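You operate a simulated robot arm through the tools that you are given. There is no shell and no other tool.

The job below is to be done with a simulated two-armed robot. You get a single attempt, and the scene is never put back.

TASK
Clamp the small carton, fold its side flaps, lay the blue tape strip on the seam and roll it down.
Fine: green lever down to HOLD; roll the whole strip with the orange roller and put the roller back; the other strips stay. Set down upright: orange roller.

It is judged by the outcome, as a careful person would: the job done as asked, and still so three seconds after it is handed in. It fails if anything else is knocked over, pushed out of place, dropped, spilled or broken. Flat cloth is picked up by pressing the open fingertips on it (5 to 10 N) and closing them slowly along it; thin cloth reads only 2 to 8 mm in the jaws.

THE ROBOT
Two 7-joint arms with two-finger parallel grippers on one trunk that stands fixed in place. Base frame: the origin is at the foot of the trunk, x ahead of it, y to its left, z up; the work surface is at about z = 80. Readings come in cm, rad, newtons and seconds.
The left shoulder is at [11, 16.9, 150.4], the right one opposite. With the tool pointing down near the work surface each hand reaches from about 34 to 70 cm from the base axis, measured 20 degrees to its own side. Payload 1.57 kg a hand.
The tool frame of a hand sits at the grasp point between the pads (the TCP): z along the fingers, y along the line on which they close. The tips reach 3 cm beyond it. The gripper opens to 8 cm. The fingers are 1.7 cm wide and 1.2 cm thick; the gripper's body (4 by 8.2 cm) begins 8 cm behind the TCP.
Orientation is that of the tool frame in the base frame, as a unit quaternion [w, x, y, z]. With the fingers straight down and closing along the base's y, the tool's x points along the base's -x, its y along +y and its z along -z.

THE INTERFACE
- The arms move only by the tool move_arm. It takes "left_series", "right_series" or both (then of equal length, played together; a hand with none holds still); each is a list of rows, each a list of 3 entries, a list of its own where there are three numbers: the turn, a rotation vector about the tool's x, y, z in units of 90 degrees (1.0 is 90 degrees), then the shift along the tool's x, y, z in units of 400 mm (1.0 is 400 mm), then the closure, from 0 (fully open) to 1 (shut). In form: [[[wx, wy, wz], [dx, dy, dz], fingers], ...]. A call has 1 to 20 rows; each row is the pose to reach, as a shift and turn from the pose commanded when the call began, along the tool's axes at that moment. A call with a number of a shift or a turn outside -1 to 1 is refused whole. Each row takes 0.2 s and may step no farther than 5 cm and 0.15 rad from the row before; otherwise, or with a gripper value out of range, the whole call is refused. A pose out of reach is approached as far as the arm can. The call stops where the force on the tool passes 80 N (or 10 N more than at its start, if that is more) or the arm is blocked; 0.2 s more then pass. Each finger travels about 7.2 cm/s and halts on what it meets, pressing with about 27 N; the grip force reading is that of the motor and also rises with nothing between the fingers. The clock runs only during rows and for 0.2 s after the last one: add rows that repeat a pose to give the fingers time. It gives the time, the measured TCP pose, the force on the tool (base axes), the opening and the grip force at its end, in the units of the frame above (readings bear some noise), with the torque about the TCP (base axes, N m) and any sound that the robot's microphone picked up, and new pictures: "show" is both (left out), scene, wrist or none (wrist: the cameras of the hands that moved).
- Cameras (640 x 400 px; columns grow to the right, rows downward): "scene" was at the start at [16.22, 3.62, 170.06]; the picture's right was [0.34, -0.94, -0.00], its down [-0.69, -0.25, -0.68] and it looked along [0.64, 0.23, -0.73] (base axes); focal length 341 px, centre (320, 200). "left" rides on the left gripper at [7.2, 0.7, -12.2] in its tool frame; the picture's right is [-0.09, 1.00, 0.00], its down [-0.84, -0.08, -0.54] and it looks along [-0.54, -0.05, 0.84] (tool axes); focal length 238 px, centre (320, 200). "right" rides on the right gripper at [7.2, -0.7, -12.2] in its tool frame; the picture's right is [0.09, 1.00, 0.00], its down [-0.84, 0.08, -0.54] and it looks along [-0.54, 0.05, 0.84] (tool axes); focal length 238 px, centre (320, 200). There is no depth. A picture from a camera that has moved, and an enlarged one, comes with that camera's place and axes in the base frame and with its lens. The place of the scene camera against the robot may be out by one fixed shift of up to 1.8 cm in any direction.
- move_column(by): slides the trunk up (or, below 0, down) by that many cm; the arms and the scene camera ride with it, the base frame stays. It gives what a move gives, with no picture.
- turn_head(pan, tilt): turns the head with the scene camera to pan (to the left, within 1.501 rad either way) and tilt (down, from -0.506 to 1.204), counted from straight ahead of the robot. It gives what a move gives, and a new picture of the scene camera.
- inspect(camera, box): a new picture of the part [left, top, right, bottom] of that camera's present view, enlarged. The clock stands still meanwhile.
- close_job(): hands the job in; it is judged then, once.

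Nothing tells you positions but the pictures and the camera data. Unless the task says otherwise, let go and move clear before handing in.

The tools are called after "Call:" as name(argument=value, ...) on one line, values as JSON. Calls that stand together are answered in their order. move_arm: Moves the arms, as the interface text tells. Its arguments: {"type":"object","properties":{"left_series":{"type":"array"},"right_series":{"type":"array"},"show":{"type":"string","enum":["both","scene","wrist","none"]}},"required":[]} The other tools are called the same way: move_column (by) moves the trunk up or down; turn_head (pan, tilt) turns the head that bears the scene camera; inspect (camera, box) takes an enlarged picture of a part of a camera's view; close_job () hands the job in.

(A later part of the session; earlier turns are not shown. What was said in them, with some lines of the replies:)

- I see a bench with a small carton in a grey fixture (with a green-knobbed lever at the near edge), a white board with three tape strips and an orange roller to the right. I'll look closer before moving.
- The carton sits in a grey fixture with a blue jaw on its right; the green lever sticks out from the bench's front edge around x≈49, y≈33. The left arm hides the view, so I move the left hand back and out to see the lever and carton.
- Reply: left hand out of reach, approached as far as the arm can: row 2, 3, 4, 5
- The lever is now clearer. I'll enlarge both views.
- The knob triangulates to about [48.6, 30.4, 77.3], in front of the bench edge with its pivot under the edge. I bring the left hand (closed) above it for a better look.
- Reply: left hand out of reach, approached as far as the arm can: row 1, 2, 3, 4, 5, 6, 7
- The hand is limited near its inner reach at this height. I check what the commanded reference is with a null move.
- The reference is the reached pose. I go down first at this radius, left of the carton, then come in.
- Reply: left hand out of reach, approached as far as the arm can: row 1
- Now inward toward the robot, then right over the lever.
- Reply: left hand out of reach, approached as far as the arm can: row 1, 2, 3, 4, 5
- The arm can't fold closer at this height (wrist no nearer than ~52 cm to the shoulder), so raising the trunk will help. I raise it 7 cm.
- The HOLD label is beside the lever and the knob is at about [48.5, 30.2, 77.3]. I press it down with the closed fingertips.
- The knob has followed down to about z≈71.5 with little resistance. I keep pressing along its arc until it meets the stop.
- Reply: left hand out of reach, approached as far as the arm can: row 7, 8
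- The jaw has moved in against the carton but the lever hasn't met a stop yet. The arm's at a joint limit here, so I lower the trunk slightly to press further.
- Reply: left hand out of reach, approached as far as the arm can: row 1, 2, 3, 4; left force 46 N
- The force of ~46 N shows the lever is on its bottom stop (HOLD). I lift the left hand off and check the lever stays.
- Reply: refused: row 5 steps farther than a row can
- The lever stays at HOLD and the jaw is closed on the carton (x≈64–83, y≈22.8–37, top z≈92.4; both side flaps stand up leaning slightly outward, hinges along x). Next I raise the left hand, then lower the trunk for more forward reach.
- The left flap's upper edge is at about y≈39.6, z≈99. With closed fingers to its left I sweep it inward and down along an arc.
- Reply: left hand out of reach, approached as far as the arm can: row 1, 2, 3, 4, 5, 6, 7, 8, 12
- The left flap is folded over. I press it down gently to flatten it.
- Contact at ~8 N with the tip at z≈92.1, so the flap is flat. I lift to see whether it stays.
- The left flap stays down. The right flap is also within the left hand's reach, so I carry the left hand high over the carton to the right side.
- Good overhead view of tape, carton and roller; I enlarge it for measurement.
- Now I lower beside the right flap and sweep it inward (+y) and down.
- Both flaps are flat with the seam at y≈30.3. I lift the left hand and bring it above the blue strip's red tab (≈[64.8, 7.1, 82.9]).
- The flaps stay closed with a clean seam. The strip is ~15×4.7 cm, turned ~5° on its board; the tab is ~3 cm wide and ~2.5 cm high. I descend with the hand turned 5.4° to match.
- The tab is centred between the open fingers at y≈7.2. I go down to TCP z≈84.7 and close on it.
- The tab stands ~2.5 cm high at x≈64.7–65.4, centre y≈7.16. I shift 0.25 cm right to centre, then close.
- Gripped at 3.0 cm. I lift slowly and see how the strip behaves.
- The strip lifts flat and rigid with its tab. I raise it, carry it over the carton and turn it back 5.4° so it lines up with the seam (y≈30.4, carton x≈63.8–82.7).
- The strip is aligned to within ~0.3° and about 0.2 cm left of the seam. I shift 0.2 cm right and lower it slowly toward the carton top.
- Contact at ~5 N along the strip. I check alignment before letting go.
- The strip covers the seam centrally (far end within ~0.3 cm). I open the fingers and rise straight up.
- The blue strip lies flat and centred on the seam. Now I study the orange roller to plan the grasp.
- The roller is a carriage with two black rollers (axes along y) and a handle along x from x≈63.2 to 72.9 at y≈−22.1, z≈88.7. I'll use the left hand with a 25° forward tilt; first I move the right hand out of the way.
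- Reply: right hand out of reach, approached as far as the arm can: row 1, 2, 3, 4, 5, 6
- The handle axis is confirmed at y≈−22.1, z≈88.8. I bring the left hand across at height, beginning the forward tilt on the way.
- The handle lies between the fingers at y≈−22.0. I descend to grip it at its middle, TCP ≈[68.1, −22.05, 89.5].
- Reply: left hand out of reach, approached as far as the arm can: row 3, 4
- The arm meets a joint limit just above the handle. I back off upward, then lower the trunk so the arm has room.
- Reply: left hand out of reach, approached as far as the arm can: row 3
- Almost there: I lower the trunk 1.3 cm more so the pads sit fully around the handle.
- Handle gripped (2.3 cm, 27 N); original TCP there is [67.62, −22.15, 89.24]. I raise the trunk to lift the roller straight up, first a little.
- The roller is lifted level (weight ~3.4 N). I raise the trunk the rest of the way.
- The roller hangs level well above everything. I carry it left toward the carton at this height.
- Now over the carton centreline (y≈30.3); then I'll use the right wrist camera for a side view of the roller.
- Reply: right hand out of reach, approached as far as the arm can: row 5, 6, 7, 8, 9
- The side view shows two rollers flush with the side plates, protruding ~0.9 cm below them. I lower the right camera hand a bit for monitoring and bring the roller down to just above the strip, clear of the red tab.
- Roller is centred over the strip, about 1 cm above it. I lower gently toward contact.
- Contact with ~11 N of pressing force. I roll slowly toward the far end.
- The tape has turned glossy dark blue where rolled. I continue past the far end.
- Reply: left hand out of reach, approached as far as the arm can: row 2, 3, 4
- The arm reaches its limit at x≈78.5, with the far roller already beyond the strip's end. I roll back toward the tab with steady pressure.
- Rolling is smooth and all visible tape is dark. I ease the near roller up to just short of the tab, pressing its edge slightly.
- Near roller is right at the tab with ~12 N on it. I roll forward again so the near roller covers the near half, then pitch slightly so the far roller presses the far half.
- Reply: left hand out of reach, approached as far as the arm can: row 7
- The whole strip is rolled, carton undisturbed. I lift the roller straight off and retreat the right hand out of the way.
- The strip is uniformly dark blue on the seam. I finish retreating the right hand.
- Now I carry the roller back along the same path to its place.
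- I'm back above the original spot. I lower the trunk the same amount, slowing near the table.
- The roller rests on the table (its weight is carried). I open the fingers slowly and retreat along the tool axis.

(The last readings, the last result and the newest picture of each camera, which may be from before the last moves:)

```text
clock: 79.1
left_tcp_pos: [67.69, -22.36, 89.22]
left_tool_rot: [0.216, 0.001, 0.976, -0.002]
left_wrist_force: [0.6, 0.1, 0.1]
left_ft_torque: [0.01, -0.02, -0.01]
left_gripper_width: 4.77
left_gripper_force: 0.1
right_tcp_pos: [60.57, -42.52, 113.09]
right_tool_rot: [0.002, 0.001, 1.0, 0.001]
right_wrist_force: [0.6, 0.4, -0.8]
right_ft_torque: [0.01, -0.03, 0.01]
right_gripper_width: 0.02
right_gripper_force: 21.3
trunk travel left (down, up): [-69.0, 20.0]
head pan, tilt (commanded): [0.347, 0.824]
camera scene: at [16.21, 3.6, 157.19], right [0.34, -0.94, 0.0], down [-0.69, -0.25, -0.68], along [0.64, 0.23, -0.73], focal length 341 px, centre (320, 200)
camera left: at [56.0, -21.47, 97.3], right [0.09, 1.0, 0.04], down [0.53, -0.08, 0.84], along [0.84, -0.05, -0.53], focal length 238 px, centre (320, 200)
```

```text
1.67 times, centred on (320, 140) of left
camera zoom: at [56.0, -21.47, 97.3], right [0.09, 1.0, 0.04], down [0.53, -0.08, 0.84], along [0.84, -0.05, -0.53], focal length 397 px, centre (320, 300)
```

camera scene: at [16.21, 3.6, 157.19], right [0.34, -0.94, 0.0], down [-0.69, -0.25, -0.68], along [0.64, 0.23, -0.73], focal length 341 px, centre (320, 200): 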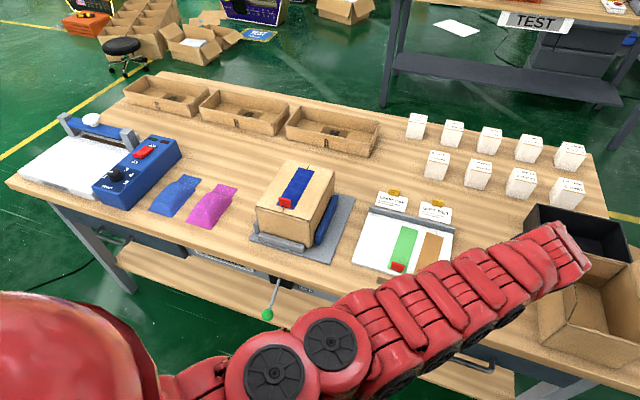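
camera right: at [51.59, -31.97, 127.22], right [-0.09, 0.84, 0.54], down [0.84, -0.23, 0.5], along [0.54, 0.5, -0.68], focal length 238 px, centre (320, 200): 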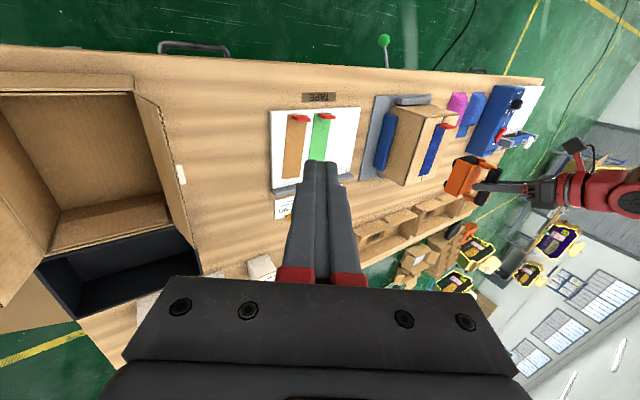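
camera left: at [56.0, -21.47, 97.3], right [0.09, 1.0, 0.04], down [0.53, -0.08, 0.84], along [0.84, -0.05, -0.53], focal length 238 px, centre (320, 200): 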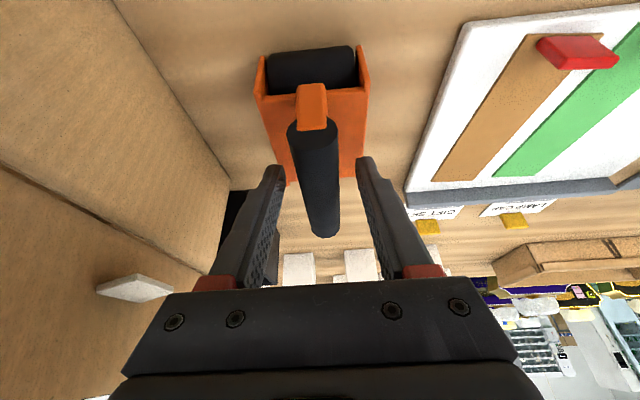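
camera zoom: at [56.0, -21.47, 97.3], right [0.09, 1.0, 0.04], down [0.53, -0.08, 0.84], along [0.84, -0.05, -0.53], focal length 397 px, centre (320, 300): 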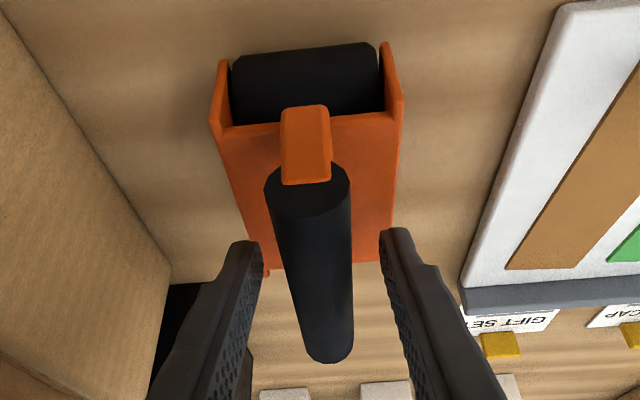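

The roller stands upright at its original place. I raise straight up with the trunk, then check.

Call:
move_column(by=14)

Call:
inspect(camera="left", box=[0, 0, 640, 400])

Call:
inspect(camera="right", box=[370, 90, 490, 200])

```text
clock: 80.8
left_tcp_pos: [67.6, -22.33, 103.14]
left_tool_rot: [0.217, 0.002, 0.976, -0.001]
left_wrist_force: [0.8, 0.0, -0.4]
left_ft_torque: [0.0, -0.01, 0.01]
left_gripper_width: 4.8
left_gripper_force: 0.0
right_tcp_pos: [60.65, -42.59, 127.19]
right_tool_rot: [0.002, 0.001, 1.0, 0.001]
right_wrist_force: [0.7, -0.3, 0.6]
right_ft_torque: [0.01, -0.01, 0.01]
right_gripper_width: 0.0
right_gripper_force: 21.4
trunk travel left (down, up): [-83.0, 6.0]
head pan, tilt (commanded): [0.347, 0.824]
```

```text
1.00 times, centred on (320, 200) of left (not enlarged: the box is as wide or as high as the picture)
camera zoom: at [56.01, -21.48, 111.29], right [0.09, 1.0, 0.04], down [0.53, -0.08, 0.84], along [0.84, -0.05, -0.53], focal length 238 px, centre (320, 200)
```

zoom: 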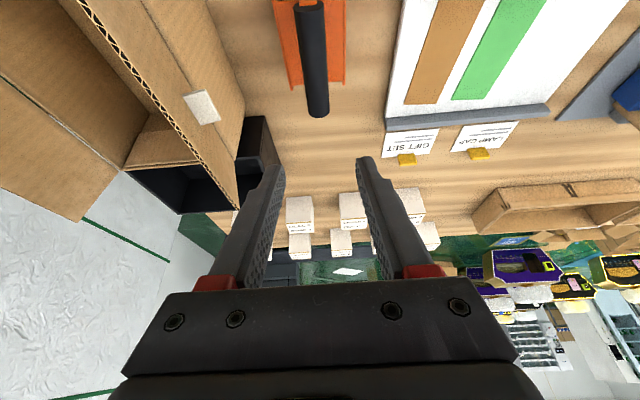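

```text
3.64 times, centred on (430, 145) of right
camera zoom: at [53.45, -43.26, 139.33], right [-0.09, 1.0, 0.0], down [0.84, 0.07, 0.54], along [0.54, 0.05, -0.84], focal length 867 px, centre (-80, 400)
```

zoom: 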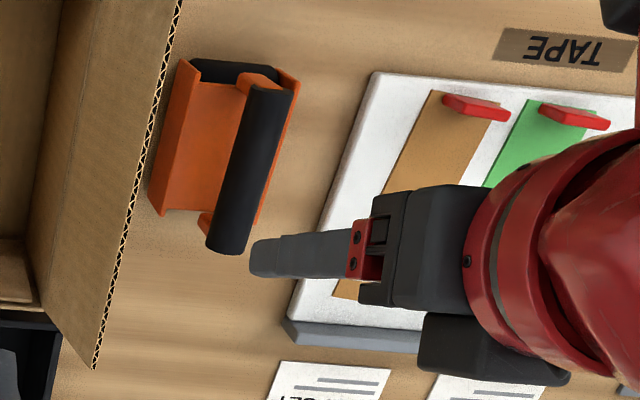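

The roller stands upright and aligned. I take the left arm away to the left, well above everything.

Call:
move_column(by=5.8)

Call:
move_arm(left_series=[[[0, 0, 0], [-0.034, 0.1025, 0.0158], 0.4], [[0, 0, 0], [-0.068, 0.205, 0.0316], 0.4], [[0, 0, 0], [-0.102, 0.3075, 0.0475], 0.4], [[0, 0, 0], [-0.136, 0.41, 0.0633], 0.4], [[0, 0, 0], [-0.163, 0.5125, 0.076], 0.4], [[0, 0, 0], [-0.179, 0.615, 0.0833], 0.4], [[0, 0, 0], [-0.179, 0.7175, 0.0833], 0.4], [[0, 0, 0], [-0.179, 0.82, 0.0833], 0.4], [[0, 0, 0], [-0.179, 0.9225, 0.0833], 0.4]], show="none")

Call:
move_arm(left_series=[[[0, 0.0347, 0], [0.0187, 0.094, -0.0294], 0.4], [[0, 0.0695, 0], [0.0375, 0.1875, -0.0588], 0.4], [[0, 0.104, 0], [0.0562, 0.281, -0.0881], 0.4], [[0, 0.139, 0], [0.0749, 0.375, -0.1175], 0.4], [[0, 0.174, 0], [0.0936, 0.469, -0.1469], 0.4], [[0, 0.2085, 0], [0.1124, 0.5625, -0.1763], 0.4], [[0, 0.243, 0], [0.1311, 0.656, -0.2056], 0.4], [[0, 0.278, 0], [0.1498, 0.75, -0.235], 0.4]])

```text
clock: 81.8
left_tcp_pos: [67.77, -22.32, 109.14]
left_tool_rot: [0.216, 0.001, 0.976, 0.0]
left_wrist_force: [-0.3, 0.0, 0.0]
left_ft_torque: [-0.03, 0.02, 0.03]
left_gripper_width: 4.82
left_gripper_force: 0.0
right_tcp_pos: [60.66, -42.5, 132.83]
right_tool_rot: [0.002, 0.001, 1.0, 0.001]
right_wrist_force: [0.0, -0.7, -0.5]
right_ft_torque: [0.0, -0.04, -0.01]
right_gripper_width: 0.01
right_gripper_force: 21.3
trunk travel left (down, up): [-88.8, 0.2]
head pan, tilt (commanded): [0.347, 0.824]
```

```text
clock: 83.8
left_tcp_pos: [75.77, 14.84, 108.91]
left_tool_rot: [0.215, 0.001, 0.977, -0.001]
left_wrist_force: [0.7, 1.2, 0.1]
left_ft_torque: [0.0, -0.03, -0.02]
left_gripper_width: 4.8
left_gripper_force: 0.1
right_tcp_pos: [60.53, -42.27, 132.95]
right_tool_rot: [0.001, 0.002, 1.0, 0.001]
right_wrist_force: [0.0, 1.0, -0.5]
right_ft_torque: [-0.01, 0.01, -0.02]
right_gripper_width: 0.0
right_gripper_force: 21.7
trunk travel left (down, up): [-88.8, 0.2]
head pan, tilt (commanded): [0.347, 0.824]
```

```text
clock: 85.6
left_tcp_pos: [66.27, 44.78, 115.03]
left_tool_rot: [0.001, 0.002, 1.0, -0.001]
left_wrist_force: [0.4, 0.2, 0.1]
left_ft_torque: [0.0, 0.0, 0.01]
left_gripper_width: 4.83
left_gripper_force: 0.3
right_tcp_pos: [60.42, -42.5, 133.12]
right_tool_rot: [0.002, 0.002, 1.0, 0.0]
right_wrist_force: [-1.0, -0.5, 0.5]
right_ft_torque: [-0.03, -0.05, 0.04]
right_gripper_width: 0.0
right_gripper_force: 21.5
trunk travel left (down, up): [-88.8, 0.2]
head pan, tilt (commanded): [0.347, 0.824]
camera scene: at [16.16, 3.84, 176.99], right [0.34, -0.94, 0.0], down [-0.69, -0.25, -0.68], along [0.64, 0.23, -0.73], focal length 341 px, centre (320, 200)
camera left: at [59.09, 45.57, 127.27], right [0.1, 1.0, 0.0], down [0.84, -0.08, 0.54], along [0.54, -0.06, -0.84], focal length 238 px, centre (320, 200)
```

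scene: 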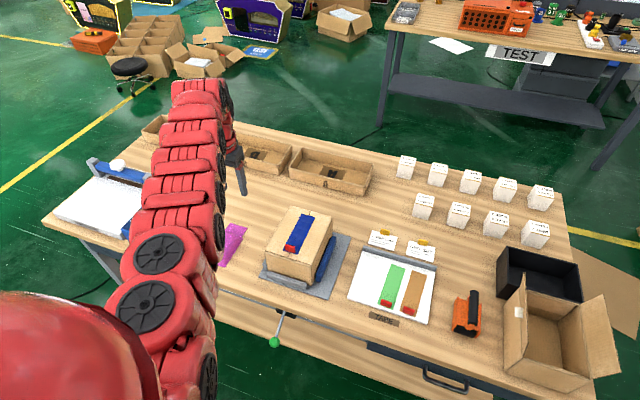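
left: 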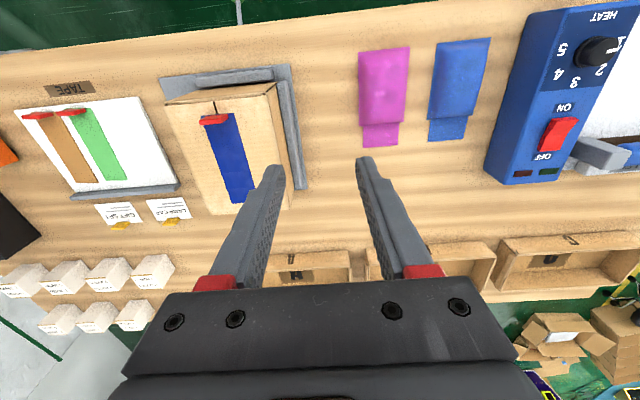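

Call:
inspect(camera="scene", box=[250, 190, 370, 360])

Call:
inspect(camera="scene", box=[340, 210, 500, 350])

Call:
inspect(camera="left", box=[140, 50, 340, 230])

Call:
inspect(camera="right", box=[370, 60, 640, 240])

```text
2.35 times, centred on (310, 275) of scene
camera zoom: at [16.16, 3.84, 176.99], right [0.34, -0.94, 0.0], down [-0.69, -0.25, -0.68], along [0.64, 0.23, -0.73], focal length 802 px, centre (344, 24)
```

zoom: 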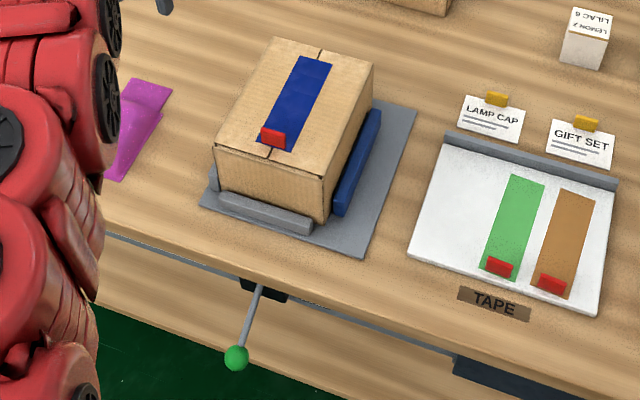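

```text
2.86 times, centred on (420, 280) of scene
camera zoom: at [16.16, 3.84, 176.99], right [0.34, -0.94, 0.0], down [-0.69, -0.25, -0.68], along [0.64, 0.23, -0.73], focal length 974 px, centre (34, -29)
```

zoom: 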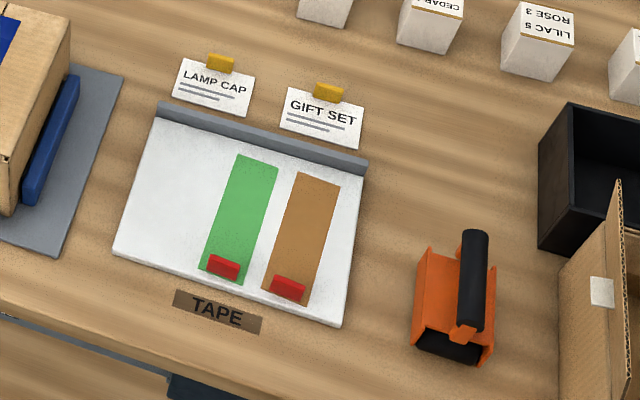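

```text
2.22 times, centred on (240, 140) of left
camera zoom: at [59.09, 45.57, 127.27], right [0.1, 1.0, 0.0], down [0.84, -0.08, 0.54], along [0.54, -0.06, -0.84], focal length 530 px, centre (498, 333)
```

zoom: 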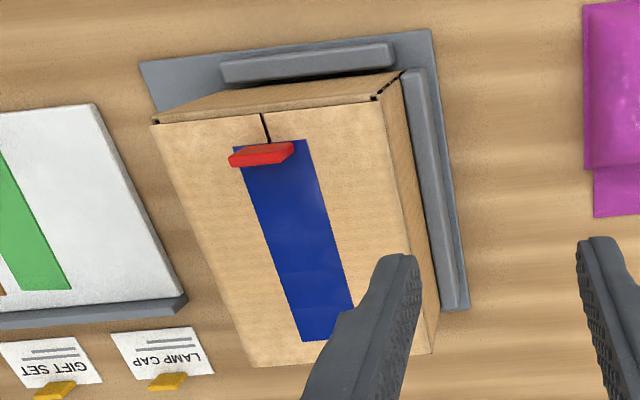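

```text
2.22 times, centred on (505, 150) of right
camera zoom: at [53.32, -43.13, 145.24], right [-0.09, 1.0, 0.0], down [0.84, 0.07, 0.55], along [0.54, 0.05, -0.84], focal length 530 px, centre (-91, 311)
```

zoom: 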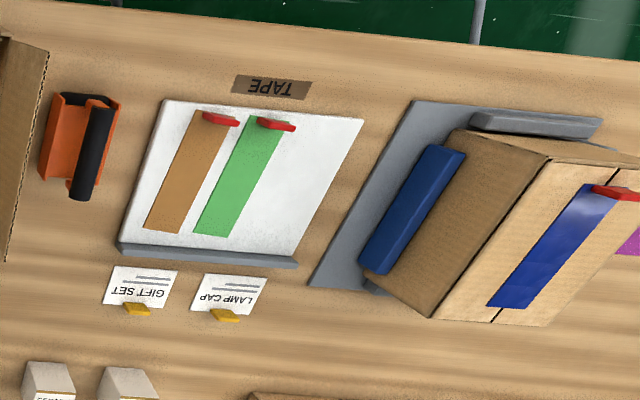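

Everything looks in place. I check the strip more closely for any unrolled patch.

Call:
inspect(camera="left", box=[180, 95, 270, 215])

Call:
inspect(camera="scene", box=[270, 200, 330, 260])

Call:
inspect(camera="right", box=[560, 120, 640, 210])

```text
3.33 times, centred on (225, 155) of left
camera zoom: at [59.09, 45.57, 127.27], right [0.1, 1.0, 0.0], down [0.84, -0.08, 0.54], along [0.54, -0.06, -0.84], focal length 794 px, centre (637, 350)
```

zoom: 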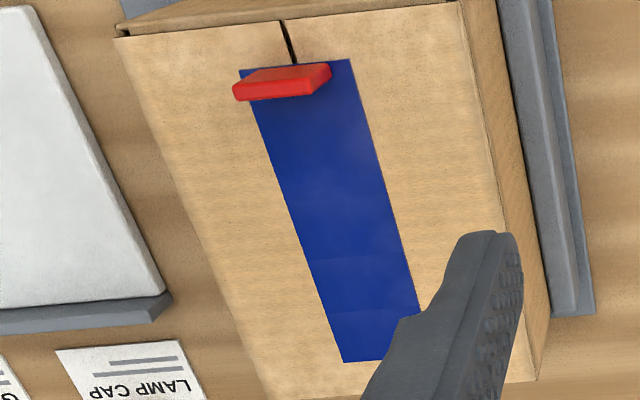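

```text
6.67 times, centred on (300, 230) of scene
camera zoom: at [16.16, 3.84, 176.99], right [0.34, -0.94, 0.0], down [-0.69, -0.25, -0.68], along [0.64, 0.23, -0.73], focal length 2273 px, centre (453, 0)
```

zoom: 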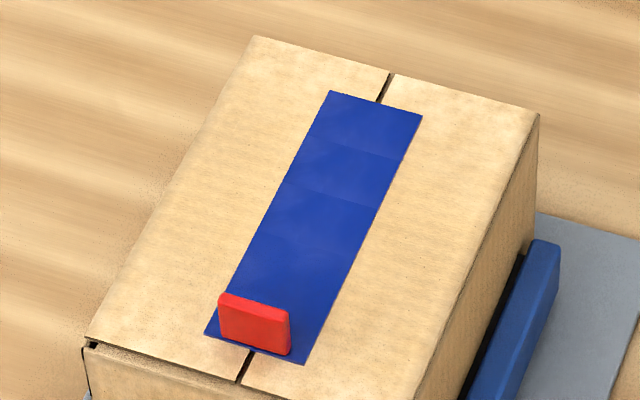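

```text
4.44 times, centred on (600, 165) of right
camera zoom: at [53.32, -43.13, 145.24], right [-0.09, 1.0, 0.0], down [0.84, 0.07, 0.55], along [0.54, 0.05, -0.84], focal length 1059 px, centre (-924, 356)
```

zoom: 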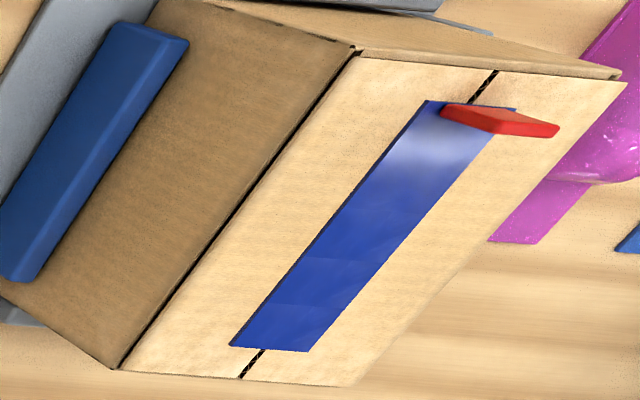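

Every segment of the strip is uniformly dark (rolled down) and centred on the seam. The lever is at HOLD, the roller is upright in its place, the other strips are untouched and both hands are clear, so I hand the job in.

Call:
close_job()

```text
The job is handed in.
```

The small carton is clamped, folded, taped and rolled, and I've handed the job in. I don't have the result of the judging.

- **Clamp:** the green lever is down at HOLD, pushed until it met its bottom stop. The blue jaw closed on the carton and stayed closed.
- **Flaps:** both side flaps are folded flat and stayed down, meeting in a seam along the middle.
- **Tape:** the blue strip lies along the seam, straight and within about 0.3 cm of centre.
- **Rolling:** I rolled the strip both ways, from right up against the red tab to past the far end. The strip is dark blue all over in the final pictures. The stretch right beside the tab (about 2 cm) couldn't be touched directly, because the roller meets the tab first.
- **Roller:** it stands upright where I picked it up, within a couple of millimetres by the arm readings.
- **Everything else:** the green and brown strips are still on their board, and nothing else I could see was moved. Both hands are clear of the bench.
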